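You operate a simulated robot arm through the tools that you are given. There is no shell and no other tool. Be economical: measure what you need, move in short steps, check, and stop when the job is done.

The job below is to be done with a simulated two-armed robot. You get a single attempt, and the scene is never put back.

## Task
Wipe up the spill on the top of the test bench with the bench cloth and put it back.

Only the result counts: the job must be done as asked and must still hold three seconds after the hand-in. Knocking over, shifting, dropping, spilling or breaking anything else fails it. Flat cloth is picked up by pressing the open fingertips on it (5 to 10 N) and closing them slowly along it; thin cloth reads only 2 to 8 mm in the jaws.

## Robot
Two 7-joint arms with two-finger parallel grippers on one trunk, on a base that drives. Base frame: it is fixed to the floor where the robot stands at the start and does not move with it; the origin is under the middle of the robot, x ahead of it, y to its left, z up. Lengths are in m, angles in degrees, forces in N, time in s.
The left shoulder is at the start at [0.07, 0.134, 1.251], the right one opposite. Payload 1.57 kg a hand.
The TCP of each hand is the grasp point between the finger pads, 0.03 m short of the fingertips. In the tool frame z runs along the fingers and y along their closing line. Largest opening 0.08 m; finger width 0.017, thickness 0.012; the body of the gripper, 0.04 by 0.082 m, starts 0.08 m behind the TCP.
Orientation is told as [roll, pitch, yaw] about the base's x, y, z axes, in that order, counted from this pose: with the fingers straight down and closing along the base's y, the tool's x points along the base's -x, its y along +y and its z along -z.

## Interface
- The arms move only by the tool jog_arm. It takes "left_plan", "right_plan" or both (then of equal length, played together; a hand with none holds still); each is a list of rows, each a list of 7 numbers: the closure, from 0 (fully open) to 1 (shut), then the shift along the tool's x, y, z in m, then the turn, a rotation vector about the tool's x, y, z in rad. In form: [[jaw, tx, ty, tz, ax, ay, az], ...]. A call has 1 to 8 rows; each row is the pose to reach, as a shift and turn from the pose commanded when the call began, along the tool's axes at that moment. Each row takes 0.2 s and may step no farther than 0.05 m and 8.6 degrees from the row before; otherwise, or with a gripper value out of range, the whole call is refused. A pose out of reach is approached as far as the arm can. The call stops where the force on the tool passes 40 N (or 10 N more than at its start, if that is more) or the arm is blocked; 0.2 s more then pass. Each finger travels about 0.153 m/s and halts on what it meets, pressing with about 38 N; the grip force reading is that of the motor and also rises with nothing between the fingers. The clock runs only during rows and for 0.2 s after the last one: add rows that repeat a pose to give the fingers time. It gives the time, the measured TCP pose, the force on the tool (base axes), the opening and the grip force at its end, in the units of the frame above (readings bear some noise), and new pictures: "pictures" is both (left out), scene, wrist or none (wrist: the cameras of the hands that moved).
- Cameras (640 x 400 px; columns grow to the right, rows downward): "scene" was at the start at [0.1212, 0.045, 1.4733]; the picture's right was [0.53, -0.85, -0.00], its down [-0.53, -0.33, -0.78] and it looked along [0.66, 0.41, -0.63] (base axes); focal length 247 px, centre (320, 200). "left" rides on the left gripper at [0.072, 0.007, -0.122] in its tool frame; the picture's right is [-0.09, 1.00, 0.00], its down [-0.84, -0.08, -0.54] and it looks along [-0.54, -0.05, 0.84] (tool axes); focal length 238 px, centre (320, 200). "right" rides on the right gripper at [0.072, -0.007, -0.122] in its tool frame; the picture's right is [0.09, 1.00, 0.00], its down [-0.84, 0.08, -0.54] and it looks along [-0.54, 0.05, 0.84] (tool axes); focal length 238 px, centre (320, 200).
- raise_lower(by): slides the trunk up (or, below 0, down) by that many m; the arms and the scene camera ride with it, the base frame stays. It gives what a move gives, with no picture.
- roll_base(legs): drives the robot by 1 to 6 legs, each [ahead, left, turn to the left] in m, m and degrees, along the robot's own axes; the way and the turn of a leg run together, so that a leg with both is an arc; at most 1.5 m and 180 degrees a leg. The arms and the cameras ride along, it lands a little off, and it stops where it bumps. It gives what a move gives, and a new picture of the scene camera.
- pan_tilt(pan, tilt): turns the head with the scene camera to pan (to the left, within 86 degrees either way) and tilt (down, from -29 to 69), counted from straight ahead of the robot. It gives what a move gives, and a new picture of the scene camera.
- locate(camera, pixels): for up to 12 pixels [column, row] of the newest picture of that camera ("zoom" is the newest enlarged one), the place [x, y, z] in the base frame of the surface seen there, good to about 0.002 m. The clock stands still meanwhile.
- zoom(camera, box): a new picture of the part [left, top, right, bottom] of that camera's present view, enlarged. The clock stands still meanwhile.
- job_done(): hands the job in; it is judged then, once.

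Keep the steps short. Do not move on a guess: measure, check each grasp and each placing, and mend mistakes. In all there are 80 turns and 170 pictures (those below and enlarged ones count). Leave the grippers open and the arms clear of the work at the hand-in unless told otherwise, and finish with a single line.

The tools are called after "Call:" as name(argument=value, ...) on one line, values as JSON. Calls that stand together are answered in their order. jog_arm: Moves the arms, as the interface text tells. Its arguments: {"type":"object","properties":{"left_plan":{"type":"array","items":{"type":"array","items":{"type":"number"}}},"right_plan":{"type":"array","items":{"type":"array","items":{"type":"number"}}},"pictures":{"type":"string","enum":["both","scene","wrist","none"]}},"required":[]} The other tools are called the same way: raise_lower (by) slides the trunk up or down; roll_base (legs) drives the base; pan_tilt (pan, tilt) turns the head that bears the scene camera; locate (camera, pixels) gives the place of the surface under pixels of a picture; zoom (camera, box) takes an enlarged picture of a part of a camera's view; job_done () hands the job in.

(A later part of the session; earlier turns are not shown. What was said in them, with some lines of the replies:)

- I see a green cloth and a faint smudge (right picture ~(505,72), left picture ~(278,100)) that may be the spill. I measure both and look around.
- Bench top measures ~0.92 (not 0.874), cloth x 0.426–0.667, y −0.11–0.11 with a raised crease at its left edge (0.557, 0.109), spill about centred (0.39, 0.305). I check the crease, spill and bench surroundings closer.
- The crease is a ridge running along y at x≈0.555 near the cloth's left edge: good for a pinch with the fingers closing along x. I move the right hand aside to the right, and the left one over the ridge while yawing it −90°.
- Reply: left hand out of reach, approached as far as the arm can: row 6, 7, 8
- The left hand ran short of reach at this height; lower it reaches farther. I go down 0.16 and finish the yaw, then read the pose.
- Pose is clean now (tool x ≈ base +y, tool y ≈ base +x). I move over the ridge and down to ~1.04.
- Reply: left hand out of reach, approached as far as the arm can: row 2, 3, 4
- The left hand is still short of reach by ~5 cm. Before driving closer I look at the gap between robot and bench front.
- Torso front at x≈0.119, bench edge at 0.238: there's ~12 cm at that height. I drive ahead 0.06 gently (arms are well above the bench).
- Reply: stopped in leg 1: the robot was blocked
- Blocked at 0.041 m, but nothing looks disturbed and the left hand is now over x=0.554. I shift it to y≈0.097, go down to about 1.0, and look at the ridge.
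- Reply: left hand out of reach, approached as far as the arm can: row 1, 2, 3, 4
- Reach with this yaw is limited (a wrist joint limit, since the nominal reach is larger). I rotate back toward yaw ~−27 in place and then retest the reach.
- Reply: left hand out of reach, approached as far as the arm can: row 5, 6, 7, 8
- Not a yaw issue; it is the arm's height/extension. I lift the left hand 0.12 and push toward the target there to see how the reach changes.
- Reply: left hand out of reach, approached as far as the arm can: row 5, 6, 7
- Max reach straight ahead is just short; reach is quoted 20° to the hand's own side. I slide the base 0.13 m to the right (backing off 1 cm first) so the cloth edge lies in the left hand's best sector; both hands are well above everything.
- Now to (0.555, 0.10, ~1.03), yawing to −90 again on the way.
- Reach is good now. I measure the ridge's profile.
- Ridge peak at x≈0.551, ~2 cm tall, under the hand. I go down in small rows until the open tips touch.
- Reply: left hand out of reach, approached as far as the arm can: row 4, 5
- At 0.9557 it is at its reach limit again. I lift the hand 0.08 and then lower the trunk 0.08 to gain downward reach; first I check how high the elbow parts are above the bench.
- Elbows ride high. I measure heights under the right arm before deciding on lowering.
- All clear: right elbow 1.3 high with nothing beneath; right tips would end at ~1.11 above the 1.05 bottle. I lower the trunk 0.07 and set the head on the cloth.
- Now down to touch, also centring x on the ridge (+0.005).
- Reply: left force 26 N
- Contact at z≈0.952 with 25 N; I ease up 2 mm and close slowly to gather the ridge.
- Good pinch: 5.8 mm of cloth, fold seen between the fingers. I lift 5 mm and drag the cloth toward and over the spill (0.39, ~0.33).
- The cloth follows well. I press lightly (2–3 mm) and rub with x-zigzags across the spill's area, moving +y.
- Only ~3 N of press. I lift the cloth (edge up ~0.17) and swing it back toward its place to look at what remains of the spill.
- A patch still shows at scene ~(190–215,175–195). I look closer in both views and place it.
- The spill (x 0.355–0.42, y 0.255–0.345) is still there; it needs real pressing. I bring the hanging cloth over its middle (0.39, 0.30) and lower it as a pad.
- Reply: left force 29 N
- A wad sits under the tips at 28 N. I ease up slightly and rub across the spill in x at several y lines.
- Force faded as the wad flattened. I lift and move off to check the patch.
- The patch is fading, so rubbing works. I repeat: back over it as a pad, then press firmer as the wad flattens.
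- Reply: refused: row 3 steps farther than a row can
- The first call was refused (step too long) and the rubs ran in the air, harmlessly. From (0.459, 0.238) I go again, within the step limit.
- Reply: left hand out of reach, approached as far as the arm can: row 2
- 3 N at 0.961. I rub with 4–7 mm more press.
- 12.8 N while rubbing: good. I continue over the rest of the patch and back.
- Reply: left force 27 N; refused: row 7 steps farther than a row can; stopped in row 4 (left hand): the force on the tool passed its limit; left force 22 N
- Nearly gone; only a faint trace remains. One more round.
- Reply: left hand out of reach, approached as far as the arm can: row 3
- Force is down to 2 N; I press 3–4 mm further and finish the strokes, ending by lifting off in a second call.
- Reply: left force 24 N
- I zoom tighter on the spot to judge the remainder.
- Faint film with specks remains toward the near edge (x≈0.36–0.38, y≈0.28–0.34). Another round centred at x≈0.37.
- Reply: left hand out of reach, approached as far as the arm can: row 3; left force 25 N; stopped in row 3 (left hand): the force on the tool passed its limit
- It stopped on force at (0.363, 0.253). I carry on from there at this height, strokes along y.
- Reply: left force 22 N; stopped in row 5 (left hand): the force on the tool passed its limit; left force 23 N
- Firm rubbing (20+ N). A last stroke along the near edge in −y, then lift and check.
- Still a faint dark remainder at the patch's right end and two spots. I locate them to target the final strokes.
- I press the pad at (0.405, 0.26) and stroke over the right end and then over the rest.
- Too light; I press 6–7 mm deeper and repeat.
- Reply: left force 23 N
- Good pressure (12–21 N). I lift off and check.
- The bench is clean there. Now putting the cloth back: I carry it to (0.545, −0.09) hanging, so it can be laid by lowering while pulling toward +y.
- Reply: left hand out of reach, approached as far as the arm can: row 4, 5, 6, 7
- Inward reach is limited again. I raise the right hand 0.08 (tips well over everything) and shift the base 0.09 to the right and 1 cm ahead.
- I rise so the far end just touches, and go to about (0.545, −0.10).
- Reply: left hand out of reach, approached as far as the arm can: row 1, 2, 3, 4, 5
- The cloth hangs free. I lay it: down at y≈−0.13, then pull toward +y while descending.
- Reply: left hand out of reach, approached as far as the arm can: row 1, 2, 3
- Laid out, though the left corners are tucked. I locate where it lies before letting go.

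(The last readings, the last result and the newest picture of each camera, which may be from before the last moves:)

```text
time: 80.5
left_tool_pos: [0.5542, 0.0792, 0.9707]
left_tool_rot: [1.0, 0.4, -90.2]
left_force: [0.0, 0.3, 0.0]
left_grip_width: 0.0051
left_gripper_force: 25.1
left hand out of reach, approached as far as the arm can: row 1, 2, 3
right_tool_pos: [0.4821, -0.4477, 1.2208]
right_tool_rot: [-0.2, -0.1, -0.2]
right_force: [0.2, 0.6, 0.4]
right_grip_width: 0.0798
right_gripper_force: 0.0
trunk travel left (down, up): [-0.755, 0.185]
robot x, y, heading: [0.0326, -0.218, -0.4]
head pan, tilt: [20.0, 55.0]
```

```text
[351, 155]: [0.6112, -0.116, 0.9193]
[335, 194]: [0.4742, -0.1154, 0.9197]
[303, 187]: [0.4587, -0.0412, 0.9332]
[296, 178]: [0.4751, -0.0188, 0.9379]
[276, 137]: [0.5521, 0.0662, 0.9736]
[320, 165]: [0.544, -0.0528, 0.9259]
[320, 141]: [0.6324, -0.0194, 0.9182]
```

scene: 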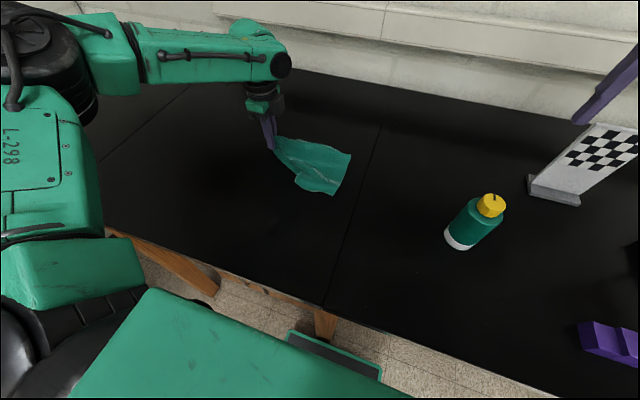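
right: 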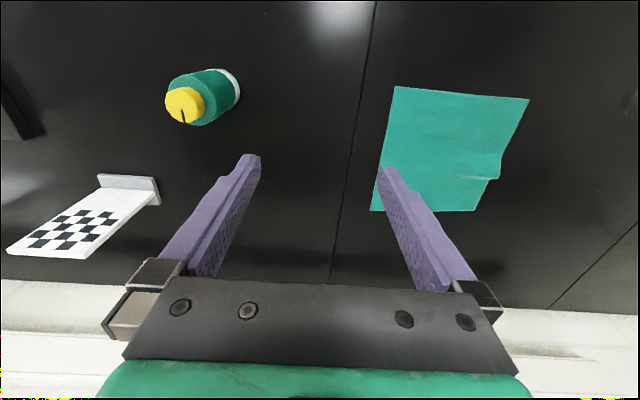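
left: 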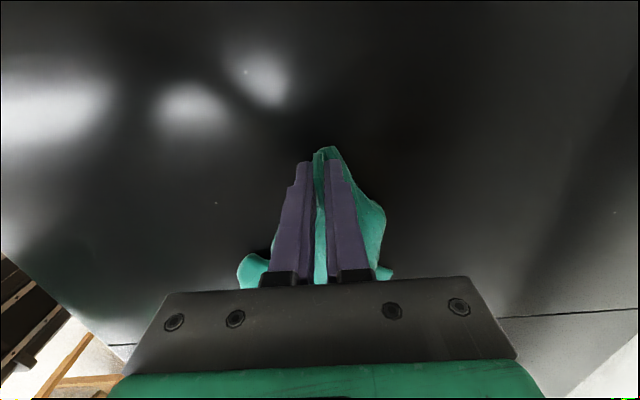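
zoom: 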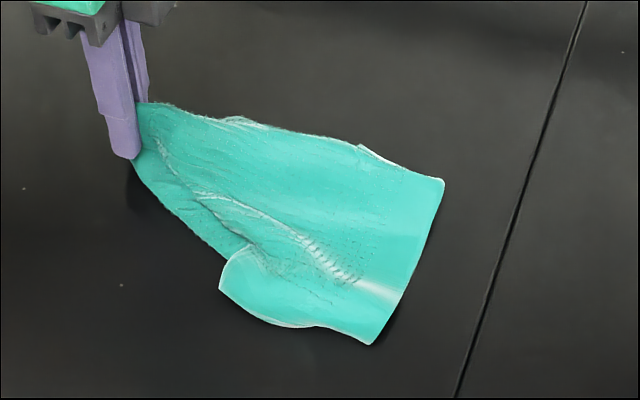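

Right edge is at y −0.116 (was −0.11): good. I lower the held edge to the bench at y≈0.10 and release there.

Call:
jog_arm(left_plan=[[1, 0.012, 0, 0.008, 0, 0, 0], [1, 0.022, 0, 0.015, 0, 0, 0], [0.8, 0.022, 0, 0.015, 0, 0, 0], [0.5, 0.022, 0, 0.015, 0, 0, 0], [0.2, 0.022, 0, 0.015, 0, 0, 0], [0.2, 0.022, 0, -0.02, 0, 0, 0], [0.1, 0.03, 0, -0.06, 0, 0, 0], [0.1, 0.04, 0, -0.1, 0, 0, 0]], pictures="both")

Call:
zoom(camera="scene", box=[240, 110, 400, 210])

Call:
zoom(camera="left", box=[160, 80, 480, 280])

```text
time: 82.3
left_tool_pos: [0.5523, 0.1155, 1.0736]
left_tool_rot: [1.1, 0.5, -90.1]
left_force: [0.2, 0.5, 0.2]
left_grip_width: 0.0722
left_gripper_force: 0.0
right_tool_pos: [0.4833, -0.4485, 1.2207]
right_tool_rot: [0.0, 0.0, -0.1]
right_force: [-0.3, 0.5, -0.6]
right_grip_width: 0.0802
right_gripper_force: 0.0
trunk travel left (down, up): [-0.755, 0.185]
robot x, y, heading: [0.0267, -0.2197, -0.3]
head pan, tilt: [20.0, 55.0]
```

scene: 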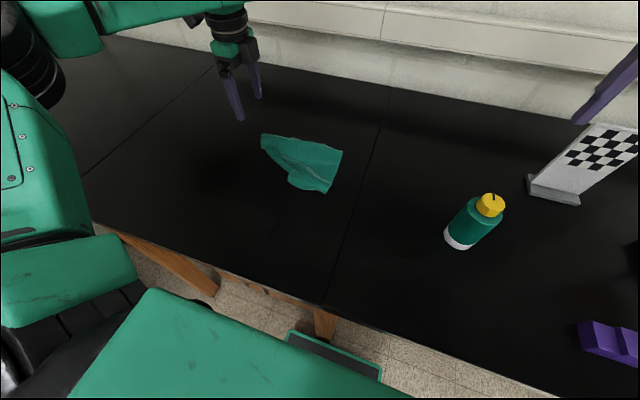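
left: 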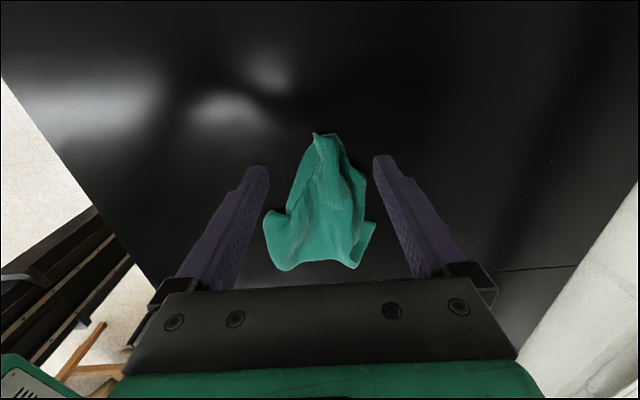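

```text
4.00 times, centred on (320, 160) of scene
```

zoom: 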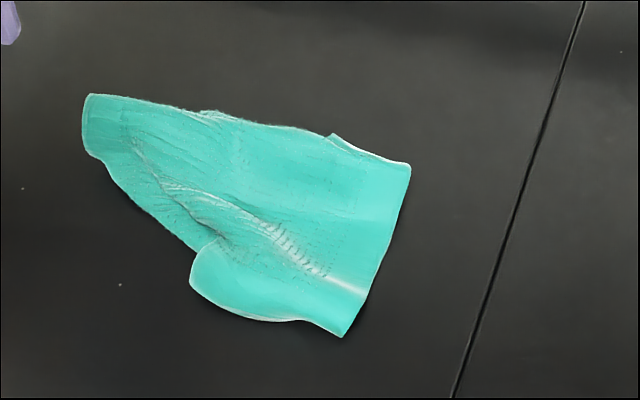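

```text
2.00 times, centred on (320, 180) of left
```

zoom: 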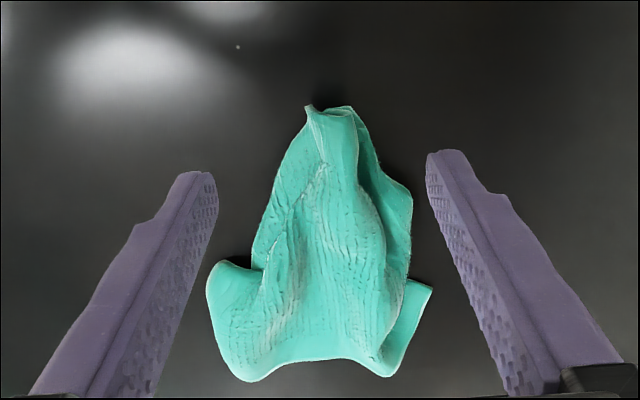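

Released cleanly. Two ears (the left corners) are tucked toward −y. I measure the shape.

Call:
locate(camera="zoom", pixels=[[310, 112], [350, 115], [410, 190], [225, 268], [214, 300], [255, 262], [240, 374], [240, 320], [430, 288], [385, 370], [410, 320], [265, 200]])

Call:
zoom(camera="left", box=[240, 120, 400, 280])

```text
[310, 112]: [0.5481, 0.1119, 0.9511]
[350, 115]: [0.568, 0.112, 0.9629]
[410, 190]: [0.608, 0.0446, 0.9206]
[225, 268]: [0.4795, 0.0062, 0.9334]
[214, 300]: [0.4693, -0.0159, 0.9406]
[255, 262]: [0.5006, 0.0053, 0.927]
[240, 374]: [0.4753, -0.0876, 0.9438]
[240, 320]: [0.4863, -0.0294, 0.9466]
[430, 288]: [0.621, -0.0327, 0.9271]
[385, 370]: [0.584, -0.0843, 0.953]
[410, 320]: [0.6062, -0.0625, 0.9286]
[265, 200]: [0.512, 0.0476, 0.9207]
```

```text
2.50 times, centred on (320, 200) of left
```

zoom: 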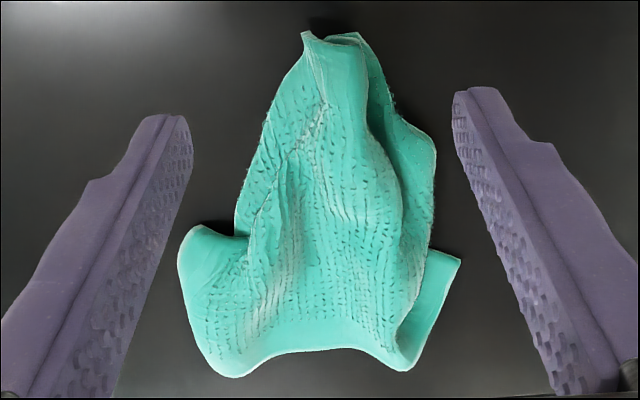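

The cloth is centred on its old place but folded narrow (x 0.47–0.62). I'll spread it: pinch the near ear around (0.478, −0.015) and pull it toward −x. First move above it.

Call:
jog_arm(left_plan=[[0.375, -0.04, -0.02, 0, 0, 0, 0], [0.375, -0.08, -0.04, 0, 0, 0, 0], [0.375, -0.115, -0.06, 0.01, 0, 0, 0], [0.375, -0.132, -0.074, 0.04, 0, 0, 0], [0.375, -0.132, -0.074, 0.075, 0, 0, 0], [0.375, -0.132, -0.074, 0.075, 0, 0, 0]], pictures="wrist")

```text
time: 83.7
left_tool_pos: [0.4798, -0.015, 0.9953]
left_tool_rot: [1.1, 0.5, -90.1]
left_force: [-0.2, 0.1, -0.5]
left_grip_width: 0.0501
left_gripper_force: 0.0
right_tool_pos: [0.483, -0.449, 1.2202]
right_tool_rot: [-0.1, 0.0, -0.2]
right_force: [-0.1, 0.0, -0.5]
right_grip_width: 0.0799
right_gripper_force: 0.1
trunk travel left (down, up): [-0.755, 0.185]
robot x, y, heading: [0.0302, -0.2203, -0.3]
head pan, tilt: [20.0, 55.0]
```

left: 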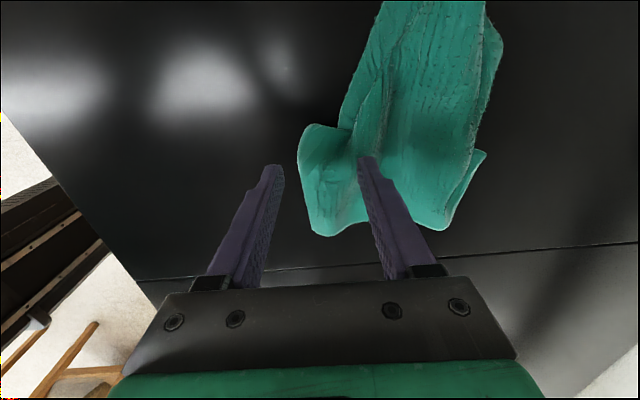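

The ear lies between the fingers. Down to touch, then close slowly.

Call:
jog_arm(left_plan=[[0.375, 0, 0, 0.025, 0, 0, 0], [0.375, 0, 0, 0.036, 0, 0, 0], [0.375, 0, 0, 0.039, 0, 0, 0], [0.5, 0, 0, 0.039, 0, 0, 0], [0.65, 0, 0, 0.039, 0, 0, 0], [0.8, 0, 0, 0.039, 0, 0, 0], [0.95, 0, 0, 0.039, 0, 0, 0], [1, 0, 0, 0.039, 0, 0, 0]], pictures="wrist")

```text
time: 85.5
left_tool_pos: [0.4803, -0.0135, 0.9562]
left_tool_rot: [1.1, 0.5, -90.1]
left_force: [0.8, 0.0, -0.1]
left_grip_width: 0.0046
left_gripper_force: 25.0
right_tool_pos: [0.4824, -0.4498, 1.2198]
right_tool_rot: [0.0, 0.0, -0.2]
right_force: [0.8, -0.6, -0.4]
right_grip_width: 0.0802
right_gripper_force: 0.1
trunk travel left (down, up): [-0.755, 0.185]
robot x, y, heading: [0.0255, -0.2157, -0.3]
head pan, tilt: [20.0, 55.0]
```

left: 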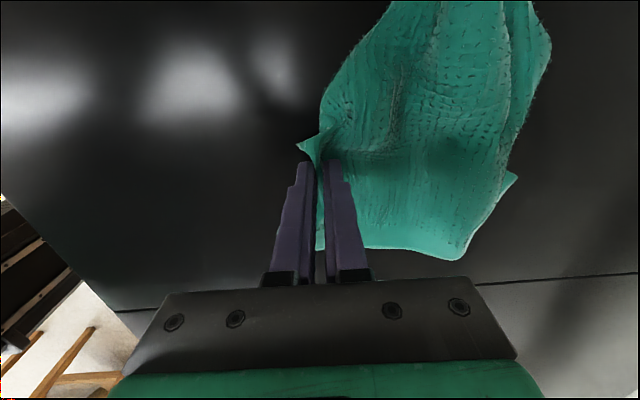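

Gripped (4.6 mm). I pull it toward −x and a bit +y, just above the bench.

Call:
jog_arm(left_plan=[[1, 0, 0, -0.003, 0, 0, 0], [1, 0.01, -0.012, -0.004, 0, 0, 0], [1, 0.02, -0.025, -0.004, 0, 0, 0], [1, 0.035, -0.035, -0.004, 0, 0, 0], [1, 0.05, -0.042, -0.004, 0, 0, 0], [1, 0.065, -0.048, -0.004, 0, 0, 0], [1, 0.075, -0.052, -0.004, 0, 0, 0]], pictures="both")

Call:
zoom(camera="scene", box=[220, 110, 380, 210])

```text
time: 87.1
left_tool_pos: [0.4284, 0.0622, 0.9585]
left_tool_rot: [1.0, 0.4, -90.1]
left_force: [-0.6, 0.0, 0.0]
left_grip_width: 0.0047
left_gripper_force: 24.7
right_tool_pos: [0.4825, -0.4485, 1.2209]
right_tool_rot: [0.0, 0.1, -0.3]
right_force: [-0.1, -0.2, 0.1]
right_grip_width: 0.08
right_gripper_force: 0.1
trunk travel left (down, up): [-0.755, 0.185]
robot x, y, heading: [0.0265, -0.2162, -0.0]
head pan, tilt: [20.0, 55.0]
```

scene: 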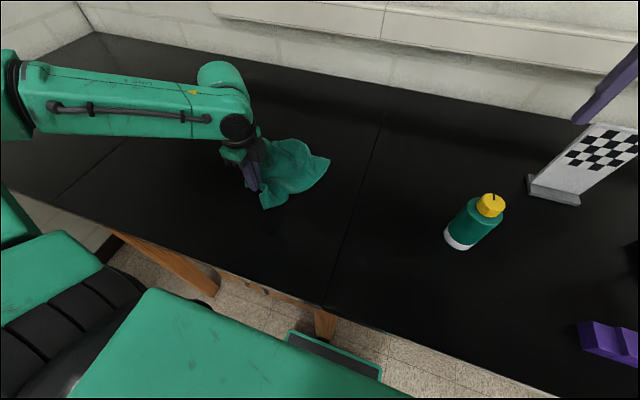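
left: 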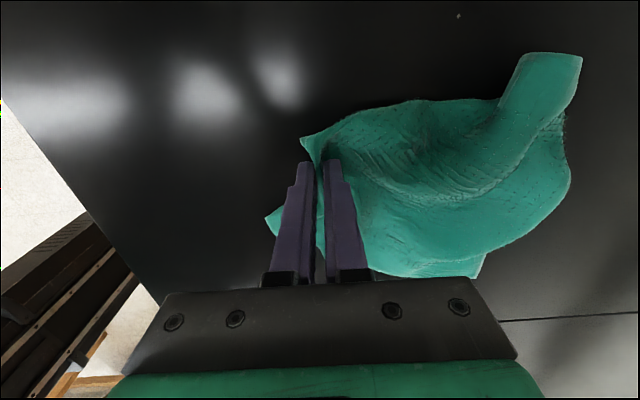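

```text
4.00 times, centred on (300, 160) of scene
```

zoom: 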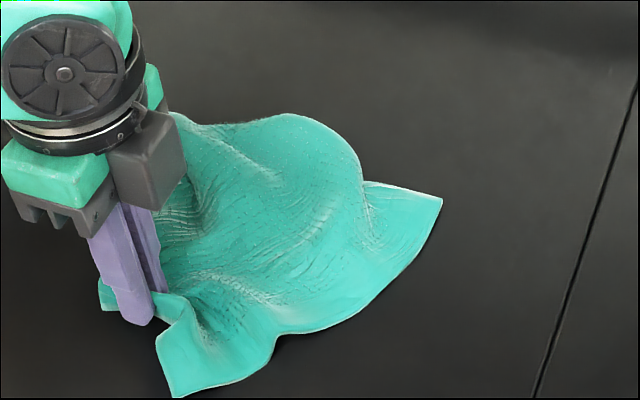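

It opened up a lot. I release here and rise to look.

Call:
jog_arm(left_plan=[[1, 0, 0, 0.004, 0, 0, 0], [0.7, 0, 0, 0.004, 0, 0, 0], [0.4, 0, 0, 0.004, 0, 0, 0], [0.4, 0, 0, -0.03, 0, 0, 0], [0.2, 0.02, 0.01, -0.07, 0, 0, 0], [0, 0.05, 0.03, -0.11, 0, 0, 0], [0, 0.08, 0.05, -0.13, 0, 0, 0]], pictures="both")

Call:
zoom(camera="scene", box=[220, 110, 380, 210])

Call:
zoom(camera="left", box=[240, 80, 560, 280])

```text
refused: row 6 steps farther than a row can; nothing moved
```

```text
4.00 times, centred on (300, 160) of scene
```

zoom: 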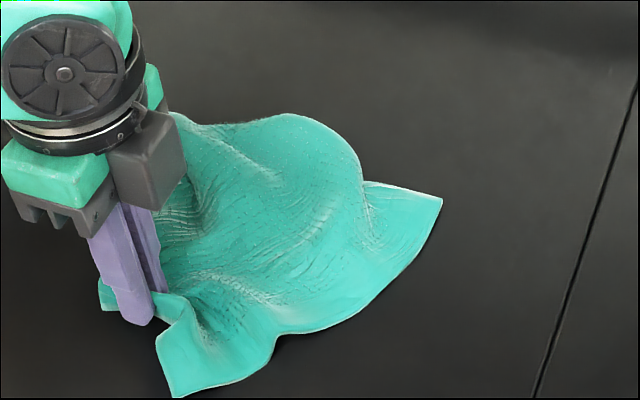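

```text
2.00 times, centred on (400, 180) of left
```

zoom: 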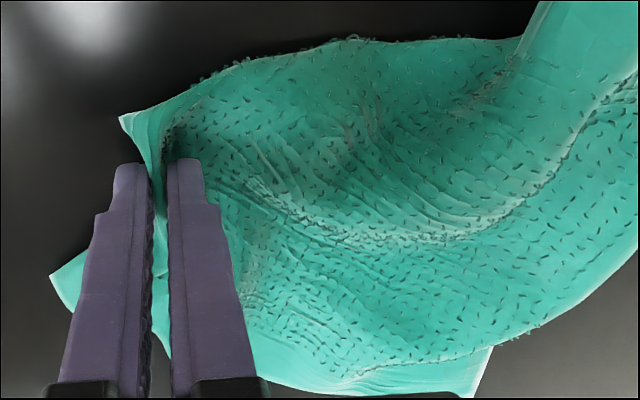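

Step was too long; same again with shorter rows.

Call:
jog_arm(left_plan=[[1, 0, 0, 0.004, 0, 0, 0], [0.7, 0, 0, 0.004, 0, 0, 0], [0.4, 0, 0, 0.004, 0, 0, 0], [0.4, 0, 0, -0.03, 0, 0, 0], [0.2, 0.01, 0.01, -0.07, 0, 0, 0], [0, 0.03, 0.025, -0.1, 0, 0, 0], [0, 0.055, 0.045, -0.12, 0, 0, 0], [0, 0.08, 0.07, -0.14, 0, 0, 0]], pictures="both")

Call:
zoom(camera="scene", box=[220, 110, 380, 210])

Call:
zoom(camera="left", box=[200, 100, 520, 300])

```text
time: 88.9
left_tool_pos: [0.4964, 0.1401, 1.102]
left_tool_rot: [0.8, 0.5, -90.2]
left_force: [0.7, -0.2, -0.1]
left_grip_width: 0.0803
left_gripper_force: 0.0
right_tool_pos: [0.4846, -0.4483, 1.2198]
right_tool_rot: [0.0, 0.0, -0.3]
right_force: [-0.1, 1.0, -0.8]
right_grip_width: 0.08
right_gripper_force: 0.1
trunk travel left (down, up): [-0.755, 0.185]
robot x, y, heading: [0.0275, -0.222, -0.2]
head pan, tilt: [20.0, 55.0]
```

scene: 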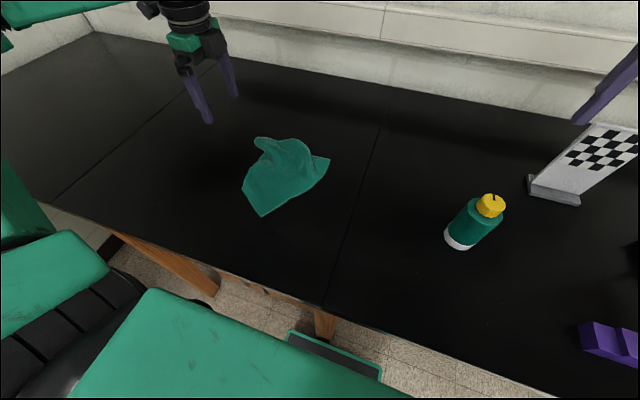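
left: 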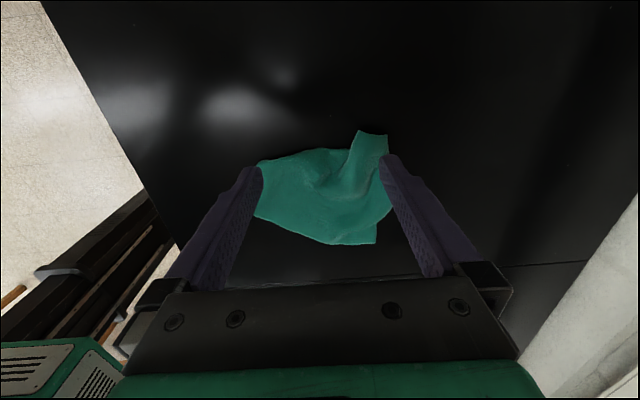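

```text
4.00 times, centred on (300, 160) of scene
```

zoom: 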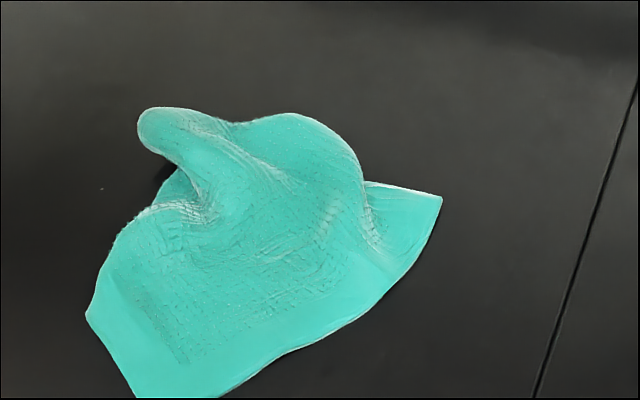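

```text
2.00 times, centred on (360, 200) of left
```

zoom: 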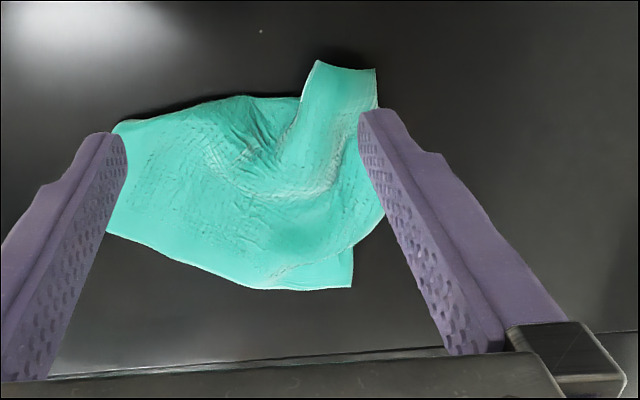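

Near half is now flat. I measure the outline.

Call:
locate(camera="zoom", pixels=[[316, 64], [374, 72], [345, 80], [375, 100], [345, 130], [120, 124], [352, 284], [290, 286], [380, 210], [245, 98], [112, 225], [300, 100]])

Call:
locate(camera="scene", pixels=[[243, 189], [262, 215], [329, 160], [311, 150], [292, 139], [256, 140], [262, 155]])

```text
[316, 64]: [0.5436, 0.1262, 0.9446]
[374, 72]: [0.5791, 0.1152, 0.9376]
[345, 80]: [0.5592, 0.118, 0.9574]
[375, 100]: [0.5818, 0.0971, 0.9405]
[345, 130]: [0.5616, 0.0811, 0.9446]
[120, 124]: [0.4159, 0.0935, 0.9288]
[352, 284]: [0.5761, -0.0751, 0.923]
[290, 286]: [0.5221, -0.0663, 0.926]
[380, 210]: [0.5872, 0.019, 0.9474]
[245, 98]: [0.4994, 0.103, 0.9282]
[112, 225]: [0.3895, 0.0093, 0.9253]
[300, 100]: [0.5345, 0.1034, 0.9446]
```

```text
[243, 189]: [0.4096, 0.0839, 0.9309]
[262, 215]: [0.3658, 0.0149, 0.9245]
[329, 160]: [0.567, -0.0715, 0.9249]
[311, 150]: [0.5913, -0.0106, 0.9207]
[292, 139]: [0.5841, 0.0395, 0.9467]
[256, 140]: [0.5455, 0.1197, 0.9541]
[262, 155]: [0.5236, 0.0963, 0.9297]
```

The near part lies too near now (centroid ~0.50, 0.03) and the far-left part is rolled up at (0.585, 0.03). Pulling that roll toward +x will both spread and recentre. For reach I lower the trunk 0.06 more (all clear below), then go over the roll.

Call:
raise_lower(by=-0.06)

Call:
jog_arm(left_plan=[[0.3, -0.035, 0.02, 0, 0, 0, 0], [0.3, -0.07, 0.045, 0, 0, 0, 0], [0.3, -0.1, 0.07, 0.01, 0, 0, 0], [0.3, -0.11, 0.088, 0.03, 0, 0, 0], [0.3, -0.11, 0.088, 0.03, 0, 0, 0]], pictures="both")

Call:
zoom(camera="left", box=[160, 60, 480, 260])

```text
time: 89.9
left_tool_pos: [0.4955, 0.141, 1.0425]
left_tool_rot: [0.9, 0.5, -90.1]
left_force: [0.3, -0.5, 1.3]
left_grip_width: 0.0799
left_gripper_force: 0.0
right_tool_pos: [0.4831, -0.4483, 1.1611]
right_tool_rot: [0.0, 0.0, -0.2]
right_force: [-0.1, 0.8, 0.8]
right_grip_width: 0.08
right_gripper_force: 0.0
trunk travel left (down, up): [-0.695, 0.245]
robot x, y, heading: [0.0254, -0.2145, -0.2]
head pan, tilt: [20.0, 55.0]
```

```text
time: 91.1
left_tool_pos: [0.5843, 0.0304, 1.0128]
left_tool_rot: [1.0, 0.5, -90.0]
left_force: [-0.4, 0.8, 1.4]
left_grip_width: 0.0556
left_gripper_force: 0.1
right_tool_pos: [0.4818, -0.4492, 1.1611]
right_tool_rot: [-0.1, 0.0, -0.3]
right_force: [0.1, -0.4, -0.4]
right_grip_width: 0.0799
right_gripper_force: 0.0
trunk travel left (down, up): [-0.695, 0.245]
robot x, y, heading: [0.0305, -0.2213, -0.1]
head pan, tilt: [20.0, 55.0]
```

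scene: 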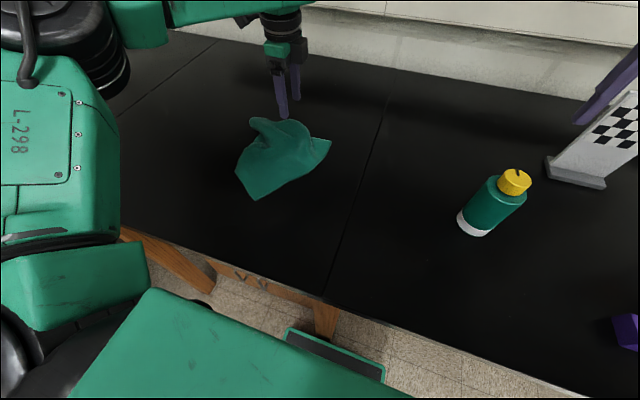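
left: 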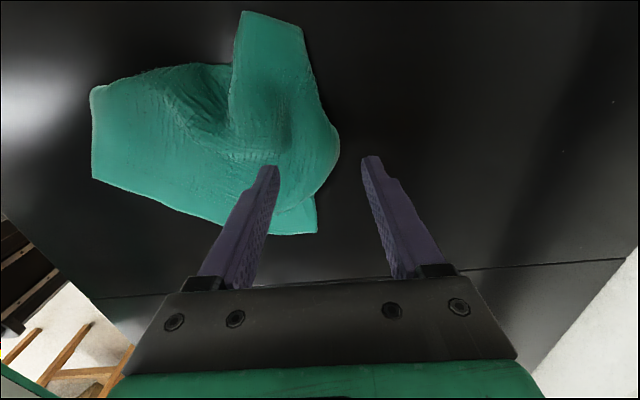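

```text
2.00 times, centred on (320, 160) of left
```

zoom: 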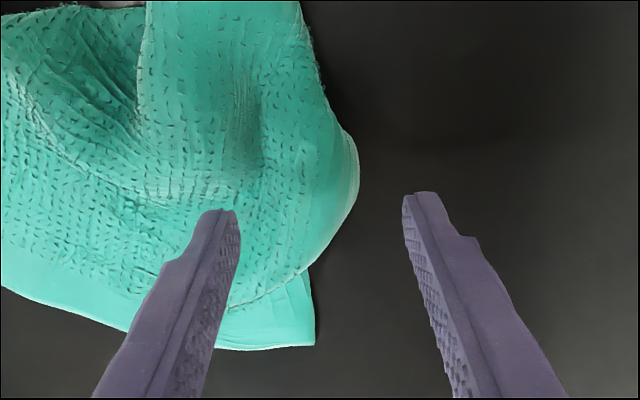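

Now clear: the far strip is folded under and its far-right corner sticks out at (0.575, −0.07). Pulling that corner toward +x/−y will open it. For left-hand reach I raise the right hand 0.08 and slide the base another 0.10 right.

Call:
jog_arm(left_plan=[[0.3, 0, 0, -0.02, 0, 0, 0], [0.3, 0, 0, -0.04, 0, 0, 0], [0.3, 0, 0, -0.04, 0, 0, 0]], right_plan=[[0, 0, 0, -0.03, 0, 0, 0], [0, 0, 0, -0.06, 0, 0, 0], [0, 0, 0, -0.08, 0, 0, 0]], pictures="none")

Call:
roll_base(legs=[[0, -0.1, 0]])

```text
time: 91.9
left_tool_pos: [0.5837, 0.0327, 1.0542]
left_tool_rot: [1.0, 0.4, -90.1]
left_force: [-0.1, -0.4, 0.4]
left_grip_width: 0.0558
left_gripper_force: 0.2
right_tool_pos: [0.4843, -0.4478, 1.243]
right_tool_rot: [0.0, 0.0, -0.2]
right_force: [1.2, 1.2, 0.0]
right_grip_width: 0.08
right_gripper_force: 0.0
trunk travel left (down, up): [-0.695, 0.245]
robot x, y, heading: [0.0283, -0.2198, -0.3]
head pan, tilt: [20.0, 55.0]
```

```text
time: 93.1
left_tool_pos: [0.584, -0.0652, 1.0523]
left_tool_rot: [1.0, 0.4, -90.0]
left_force: [-0.3, 0.1, -0.5]
left_grip_width: 0.0561
left_gripper_force: 0.1
right_tool_pos: [0.4846, -0.5464, 1.2418]
right_tool_rot: [-0.2, 0.0, -0.1]
right_force: [0.5, 0.2, 0.3]
right_grip_width: 0.0799
right_gripper_force: 0.0
trunk travel left (down, up): [-0.695, 0.245]
robot x, y, heading: [0.0259, -0.3168, -0.3]
head pan, tilt: [20.0, 55.0]
```

scene: 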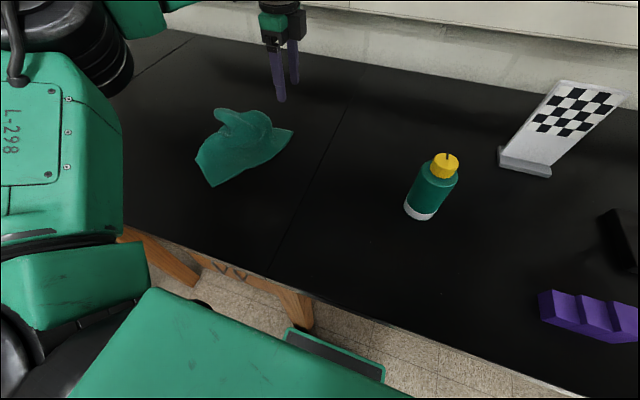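

The hand is above the corner. I centre at about (0.568, −0.062) and go down partway to look.

Call:
jog_arm(left_plan=[[0.4, 0.002, -0.014, 0.03, 0, 0, 0], [0.4, 0.003, -0.016, 0.06, 0, 0, 0], [0.4, 0.003, -0.016, 0.07, 0, 0, 0], [0.4, 0.003, -0.016, 0.07, 0, 0, 0]], pictures="wrist")

Call:
zoom(camera="left", box=[200, 80, 440, 230])

Call:
locate(camera="left", pixels=[[318, 165], [300, 165], [325, 140], [340, 140], [315, 125], [305, 145]])

```text
time: 94.1
left_tool_pos: [0.5683, -0.0627, 0.984]
left_tool_rot: [1.0, 0.4, -90.1]
left_force: [-0.1, 0.0, -0.5]
left_grip_width: 0.0482
left_gripper_force: 0.0
right_tool_pos: [0.4829, -0.5473, 1.2434]
right_tool_rot: [-0.1, 0.0, -0.1]
right_force: [-0.2, 0.6, -0.6]
right_grip_width: 0.08
right_gripper_force: 0.1
trunk travel left (down, up): [-0.695, 0.245]
robot x, y, heading: [0.0275, -0.3143, -0.3]
head pan, tilt: [20.0, 55.0]
```

left: 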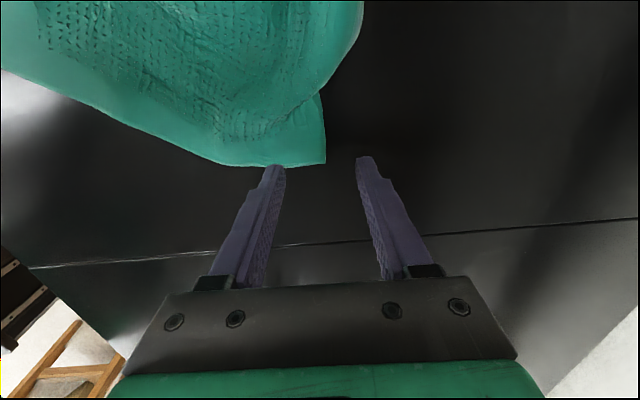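

```text
2.67 times, centred on (320, 155) of left
```

zoom: 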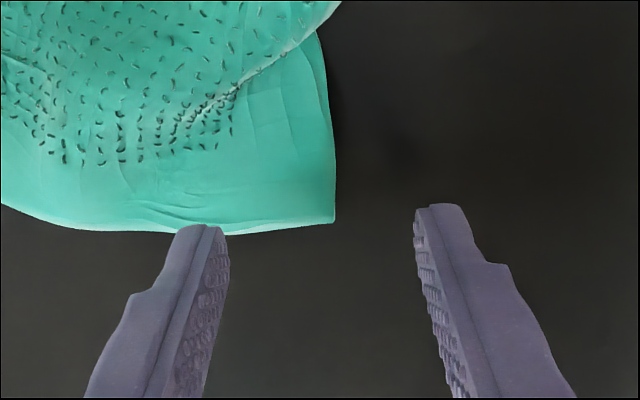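

```text
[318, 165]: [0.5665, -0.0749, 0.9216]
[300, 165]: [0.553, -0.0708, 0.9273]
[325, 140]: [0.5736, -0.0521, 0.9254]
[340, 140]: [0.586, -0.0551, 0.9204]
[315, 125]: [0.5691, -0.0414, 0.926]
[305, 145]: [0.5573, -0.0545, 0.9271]
```

Corner at (0.572, −0.075), single layer. Shift −5 mm in x, touch down and close slowly.

Call:
jog_arm(left_plan=[[0.4, 0, -0.005, 0.02, 0, 0, 0], [0.4, 0, -0.005, 0.029, 0, 0, 0], [0.4, 0, -0.005, 0.031, 0, 0, 0], [0.55, 0, -0.005, 0.031, 0, 0, 0], [0.7, 0, -0.005, 0.031, 0, 0, 0], [0.85, 0, -0.005, 0.031, 0, 0, 0], [1, 0, -0.005, 0.031, 0, 0, 0], [1, 0, -0.005, 0.031, 0, 0, 0]], pictures="wrist")

```text
time: 95.9
left_tool_pos: [0.5621, -0.0645, 0.9524]
left_tool_rot: [1.3, 0.4, -90.0]
left_force: [-0.1, -0.4, 13.8]
left_grip_width: 0.003
left_gripper_force: 24.1
right_tool_pos: [0.481, -0.5496, 1.2424]
right_tool_rot: [0.0, -0.1, -0.1]
right_force: [-0.5, -0.1, -0.5]
right_grip_width: 0.0799
right_gripper_force: 0.0
trunk travel left (down, up): [-0.695, 0.245]
robot x, y, heading: [0.0217, -0.3176, -0.1]
head pan, tilt: [20.0, 55.0]
```

left: 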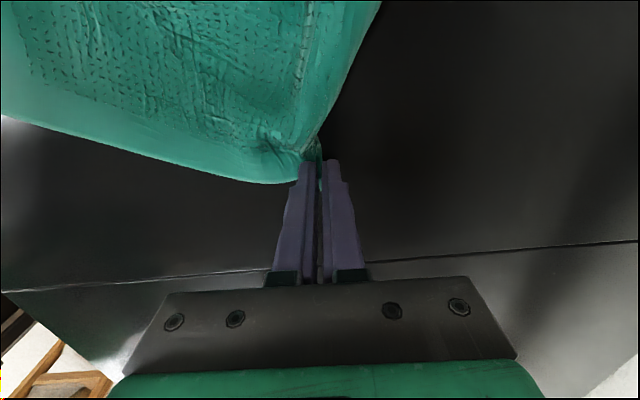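

Corner pinched (3 mm). I pull it toward (0.635, −0.10), just above the bench.

Call:
jog_arm(left_plan=[[1, 0, 0, -0.005, 0, 0, 0], [1, 0, 0.015, -0.007, 0, 0, 0], [1, -0.004, 0.03, -0.007, 0, 0, 0], [1, -0.01, 0.045, -0.007, 0, 0, 0], [1, -0.018, 0.06, -0.007, 0, 0, 0], [1, -0.026, 0.072, -0.007, 0, 0, 0], [1, -0.034, 0.08, -0.007, 0, 0, 0]], pictures="both")

```text
time: 97.5
left_tool_pos: [0.597, -0.08, 0.9625]
left_tool_rot: [1.1, 0.4, -89.9]
left_force: [0.0, 0.6, -0.8]
left_grip_width: 0.0025
left_gripper_force: 24.1
left hand out of reach, approached as far as the arm can: row 4, 5, 6, 7
right_tool_pos: [0.4835, -0.5486, 1.2416]
right_tool_rot: [0.0, 0.0, -0.1]
right_force: [0.2, 0.1, 0.3]
right_grip_width: 0.0802
right_gripper_force: 0.0
trunk travel left (down, up): [-0.695, 0.245]
robot x, y, heading: [0.0252, -0.321, -0.3]
head pan, tilt: [20.0, 55.0]
```

scene: 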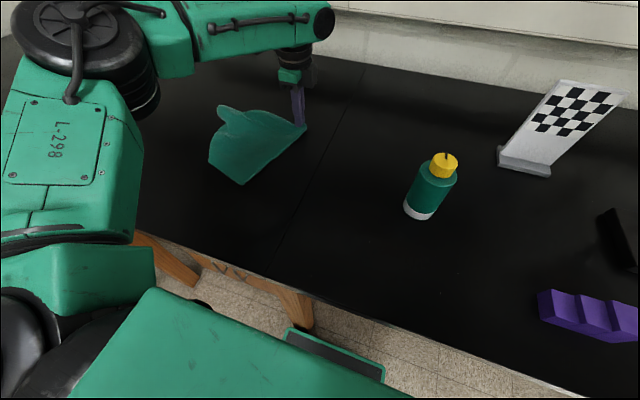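
left: 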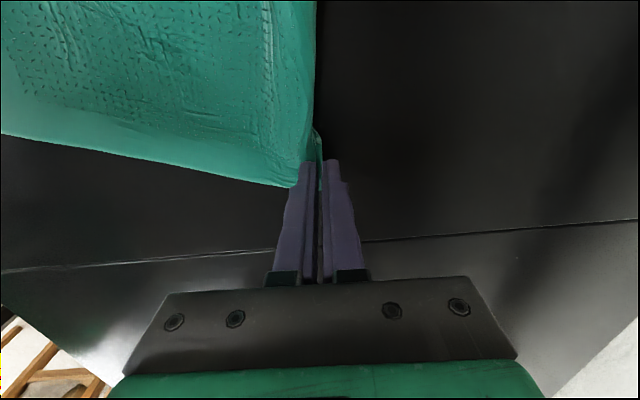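

The whole cloth follows nicely. At the reach limit, I use the base for the rest: 1.2 cm ahead and 3.5 cm right with the corner still held.

Call:
roll_base(legs=[[0.012, -0.035, 0]])

Call:
zoom(camera="scene", box=[180, 80, 340, 200])

```text
time: 98.3
left_tool_pos: [0.6079, -0.1103, 0.9629]
left_tool_rot: [1.1, 0.2, -89.9]
left_force: [-0.4, 0.5, 0.4]
left_grip_width: 0.0025
left_gripper_force: 24.1
right_tool_pos: [0.4939, -0.5764, 1.2436]
right_tool_rot: [-0.3, -0.2, 0.2]
right_force: [0.0, 0.5, 0.1]
right_grip_width: 0.08
right_gripper_force: 0.1
trunk travel left (down, up): [-0.695, 0.245]
robot x, y, heading: [0.0371, -0.3537, -0.4]
head pan, tilt: [20.0, 55.0]
```

scene: 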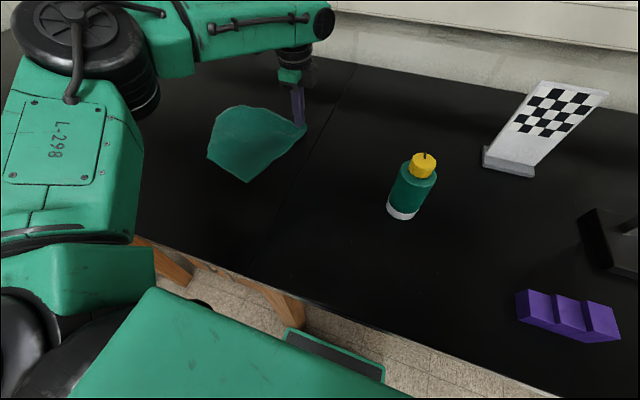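

```text
3.33 times, centred on (260, 140) of scene
```

zoom: 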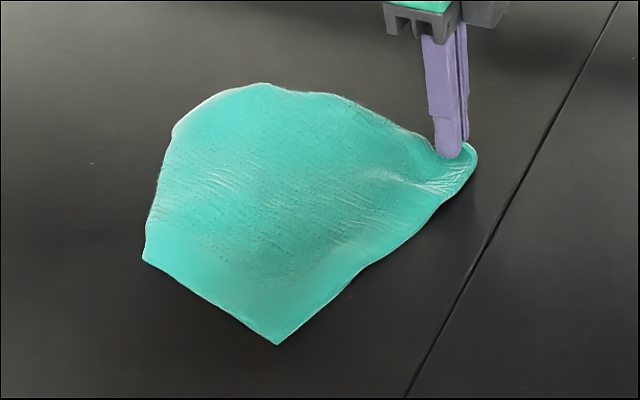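

Very good: the cloth is nearly flat. I measure its outline.

Call:
locate(camera="zoom", pixels=[[146, 255], [277, 341], [473, 155], [264, 86], [175, 132], [390, 118], [260, 200], [360, 265]])

```text
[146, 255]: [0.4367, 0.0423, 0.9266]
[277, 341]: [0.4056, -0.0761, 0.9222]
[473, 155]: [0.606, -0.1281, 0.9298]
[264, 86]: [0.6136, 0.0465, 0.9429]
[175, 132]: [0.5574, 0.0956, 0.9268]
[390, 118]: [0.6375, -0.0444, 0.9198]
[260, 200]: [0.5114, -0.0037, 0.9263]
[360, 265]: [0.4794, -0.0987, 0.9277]
```

Outline centre ≈ (0.53, −0.01), within ~2 cm of where it lay. I lower the corner, release, and rise straight up.

Call:
jog_arm(left_plan=[[1, 0, 0, 0.007, 0, 0, 0], [0.8, 0, 0, 0.007, 0, 0, 0], [0.5, 0, 0, 0.007, 0, 0, 0], [0.4, 0, 0, 0.007, 0, 0, 0], [0.4, 0, 0, -0.03, 0, 0, 0], [0.2, 0, 0, -0.07, 0, 0, 0], [0, 0, 0, -0.11, 0, 0, 0], [0, 0, 0, -0.13, 0, 0, 0]], pictures="both")

Call:
zoom(camera="left", box=[80, 0, 400, 200])

```text
time: 100.2
left_tool_pos: [0.5936, -0.1129, 1.0902]
left_tool_rot: [1.1, 0.3, -89.9]
left_force: [-0.2, 0.1, -0.5]
left_grip_width: 0.0799
left_gripper_force: 0.1
left hand out of reach, approached as far as the arm can: row 7, 8
right_tool_pos: [0.4954, -0.5837, 1.2429]
right_tool_rot: [0.0, -0.2, 0.1]
right_force: [-0.6, 0.4, -0.1]
right_grip_width: 0.0799
right_gripper_force: 0.1
trunk travel left (down, up): [-0.695, 0.245]
robot x, y, heading: [0.0377, -0.3549, -0.2]
head pan, tilt: [20.0, 55.0]
```

scene: 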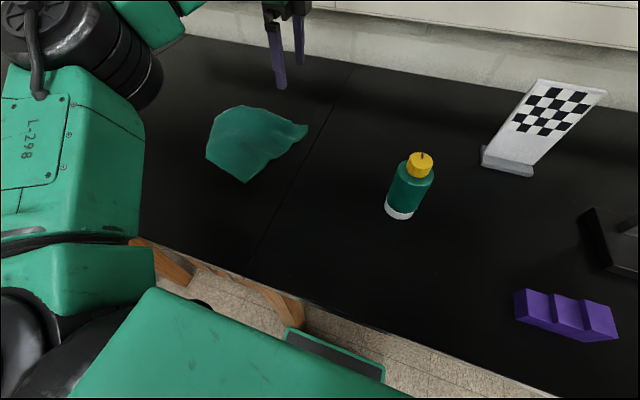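
left: 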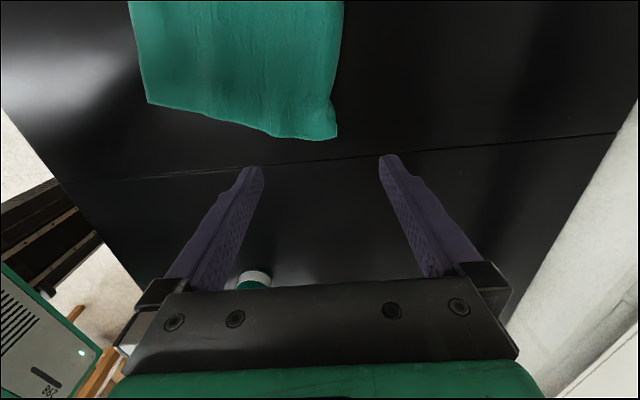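

```text
2.00 times, centred on (240, 100) of left
```

zoom: 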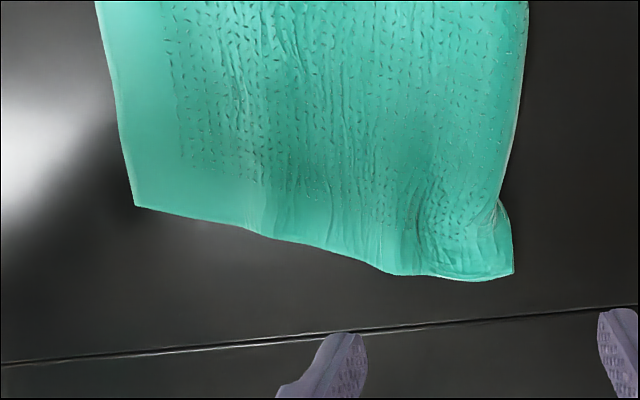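

Released. I move the left hand back to the left, high, to inspect the cloth's left side and the wiped spot.

Call:
jog_arm(left_plan=[[0, 0.04, 0, 0, 0, 0, 0], [0, 0.08, -0.005, 0, 0, 0, 0], [0, 0.12, -0.01, 0, 0, 0, 0], [0, 0.16, -0.02, 0, 0, 0, 0], [0, 0.2, -0.03, 0, 0, 0, 0], [0, 0.24, -0.04, 0, 0, 0, 0], [0, 0.27, -0.05, 0, 0, 0, 0]], pictures="wrist")

Call:
zoom(camera="left", box=[160, 80, 480, 280])

Call:
pan_tilt(pan=45, tilt=45)

```text
time: 101.8
left_tool_pos: [0.5459, 0.1356, 1.0871]
left_tool_rot: [1.0, 0.3, -89.9]
left_force: [-0.3, -0.4, -0.4]
left_grip_width: 0.08
left_gripper_force: 0.1
left hand out of reach, approached as far as the arm can: row 6, 7
right_tool_pos: [0.4953, -0.5817, 1.2431]
right_tool_rot: [-0.1, -0.1, 0.0]
right_force: [-0.6, -0.3, 0.6]
right_grip_width: 0.0798
right_gripper_force: 0.0
trunk travel left (down, up): [-0.695, 0.245]
robot x, y, heading: [0.0375, -0.3512, -0.3]
head pan, tilt: [20.0, 55.0]
```

left: 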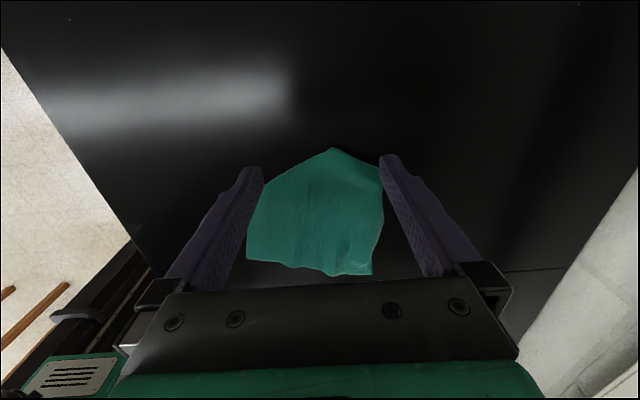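

```text
2.00 times, centred on (320, 180) of left
```

zoom: 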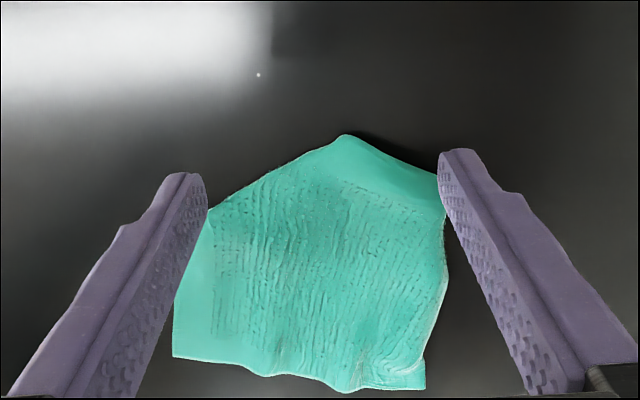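

```text
time: 102.6
left_tool_pos: [0.5465, 0.1341, 1.0863]
left_tool_rot: [1.0, 0.4, -89.9]
left_force: [0.4, 0.2, 0.7]
left_grip_width: 0.08
left_gripper_force: 0.0
right_tool_pos: [0.4961, -0.5815, 1.2417]
right_tool_rot: [-0.1, 0.0, 0.0]
right_force: [0.6, -0.7, -0.3]
right_grip_width: 0.0798
right_gripper_force: 0.0
trunk travel left (down, up): [-0.695, 0.245]
robot x, y, heading: [0.0384, -0.3524, -0.1]
head pan, tilt: [45.0, 45.0]
```

scene: 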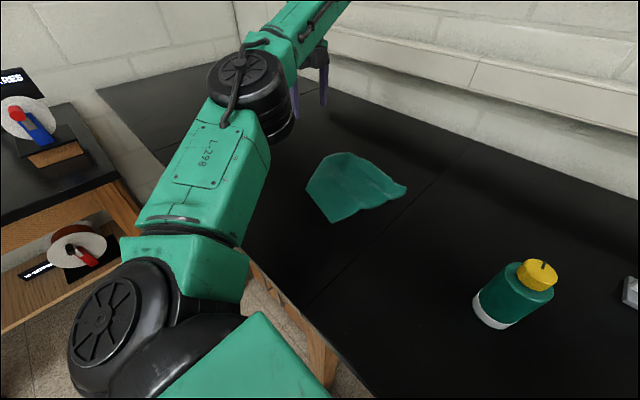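

The cloth lies flat in its old place, with only one corner turned under. I move the left hand clear over to the left and use its camera for a final check of the wiped spot.

Call:
jog_arm(left_plan=[[0, 0.03, -0.02, -0.01, 0, 0, 0], [0, 0.06, -0.04, -0.02, 0, 0, 0], [0, 0.09, -0.06, -0.03, 0, 0, 0], [0, 0.12, -0.08, -0.04, 0, 0, 0], [0, 0.15, -0.1, -0.05, 0, 0, 0], [0, 0.18, -0.12, -0.06, 0, 0, 0], [0, 0.21, -0.14, -0.07, 0, 0, 0]], pictures="both")

Call:
zoom(camera="left", box=[220, 60, 420, 185])

Call:
locate(camera="left", pixels=[[320, 120], [320, 170], [290, 140]])

```text
time: 104.2
left_tool_pos: [0.3932, 0.2688, 1.1199]
left_tool_rot: [1.1, 0.4, -89.9]
left_force: [-0.3, -0.1, 0.8]
left_grip_width: 0.0799
left_gripper_force: 0.0
left hand out of reach, approached as far as the arm can: row 1, 2, 3, 4, 5, 6, 7
right_tool_pos: [0.4935, -0.5813, 1.2432]
right_tool_rot: [-0.1, -0.2, 0.0]
right_force: [0.0, 0.4, -0.9]
right_grip_width: 0.08
right_gripper_force: 0.1
trunk travel left (down, up): [-0.695, 0.245]
robot x, y, heading: [0.0397, -0.3521, -0.1]
head pan, tilt: [45.0, 45.0]
```

scene: 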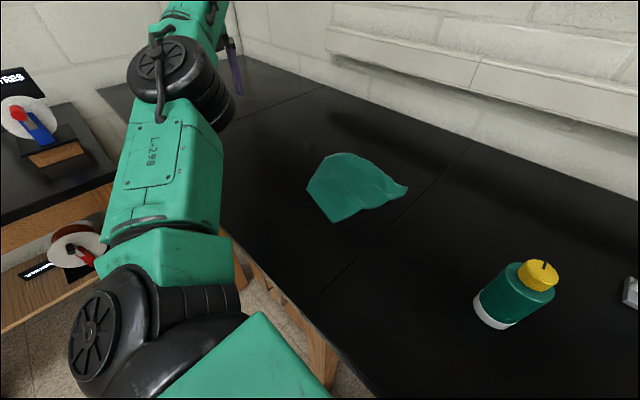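
left: 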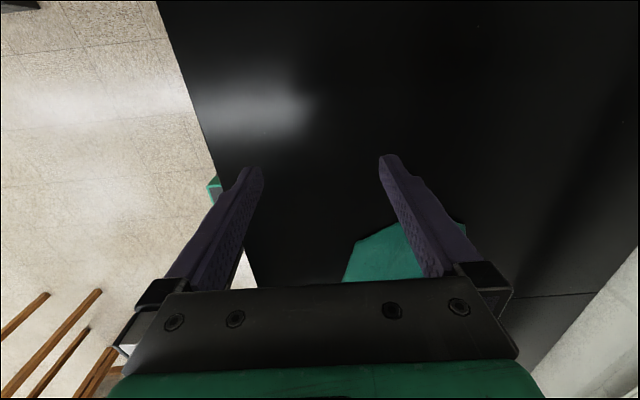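

```text
3.20 times, centred on (320, 122) of left
```

zoom: 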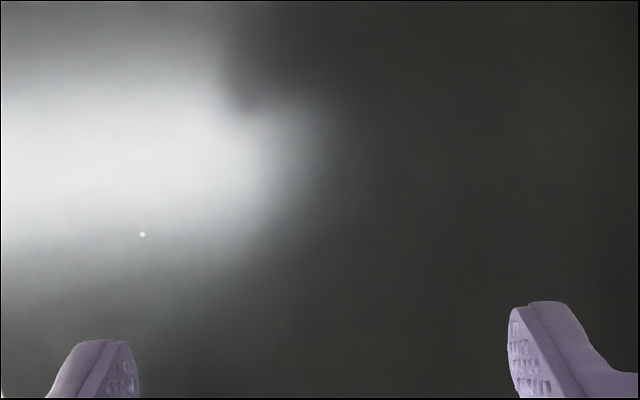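

```text
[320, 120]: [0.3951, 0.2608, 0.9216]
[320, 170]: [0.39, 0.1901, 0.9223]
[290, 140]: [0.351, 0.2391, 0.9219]
```

The wiped spot (x≈0.39, y 0.26–0.34) shows no residue. The cloth is back in its place, both grippers are open and high, and nothing else has moved. I hand in.

Call:
job_done()

```text
The job is handed in.
```

The spill is wiped up with no visible residue, and the cloth is back within about 2 cm of its original place, lying mostly flat with one corner turned under.
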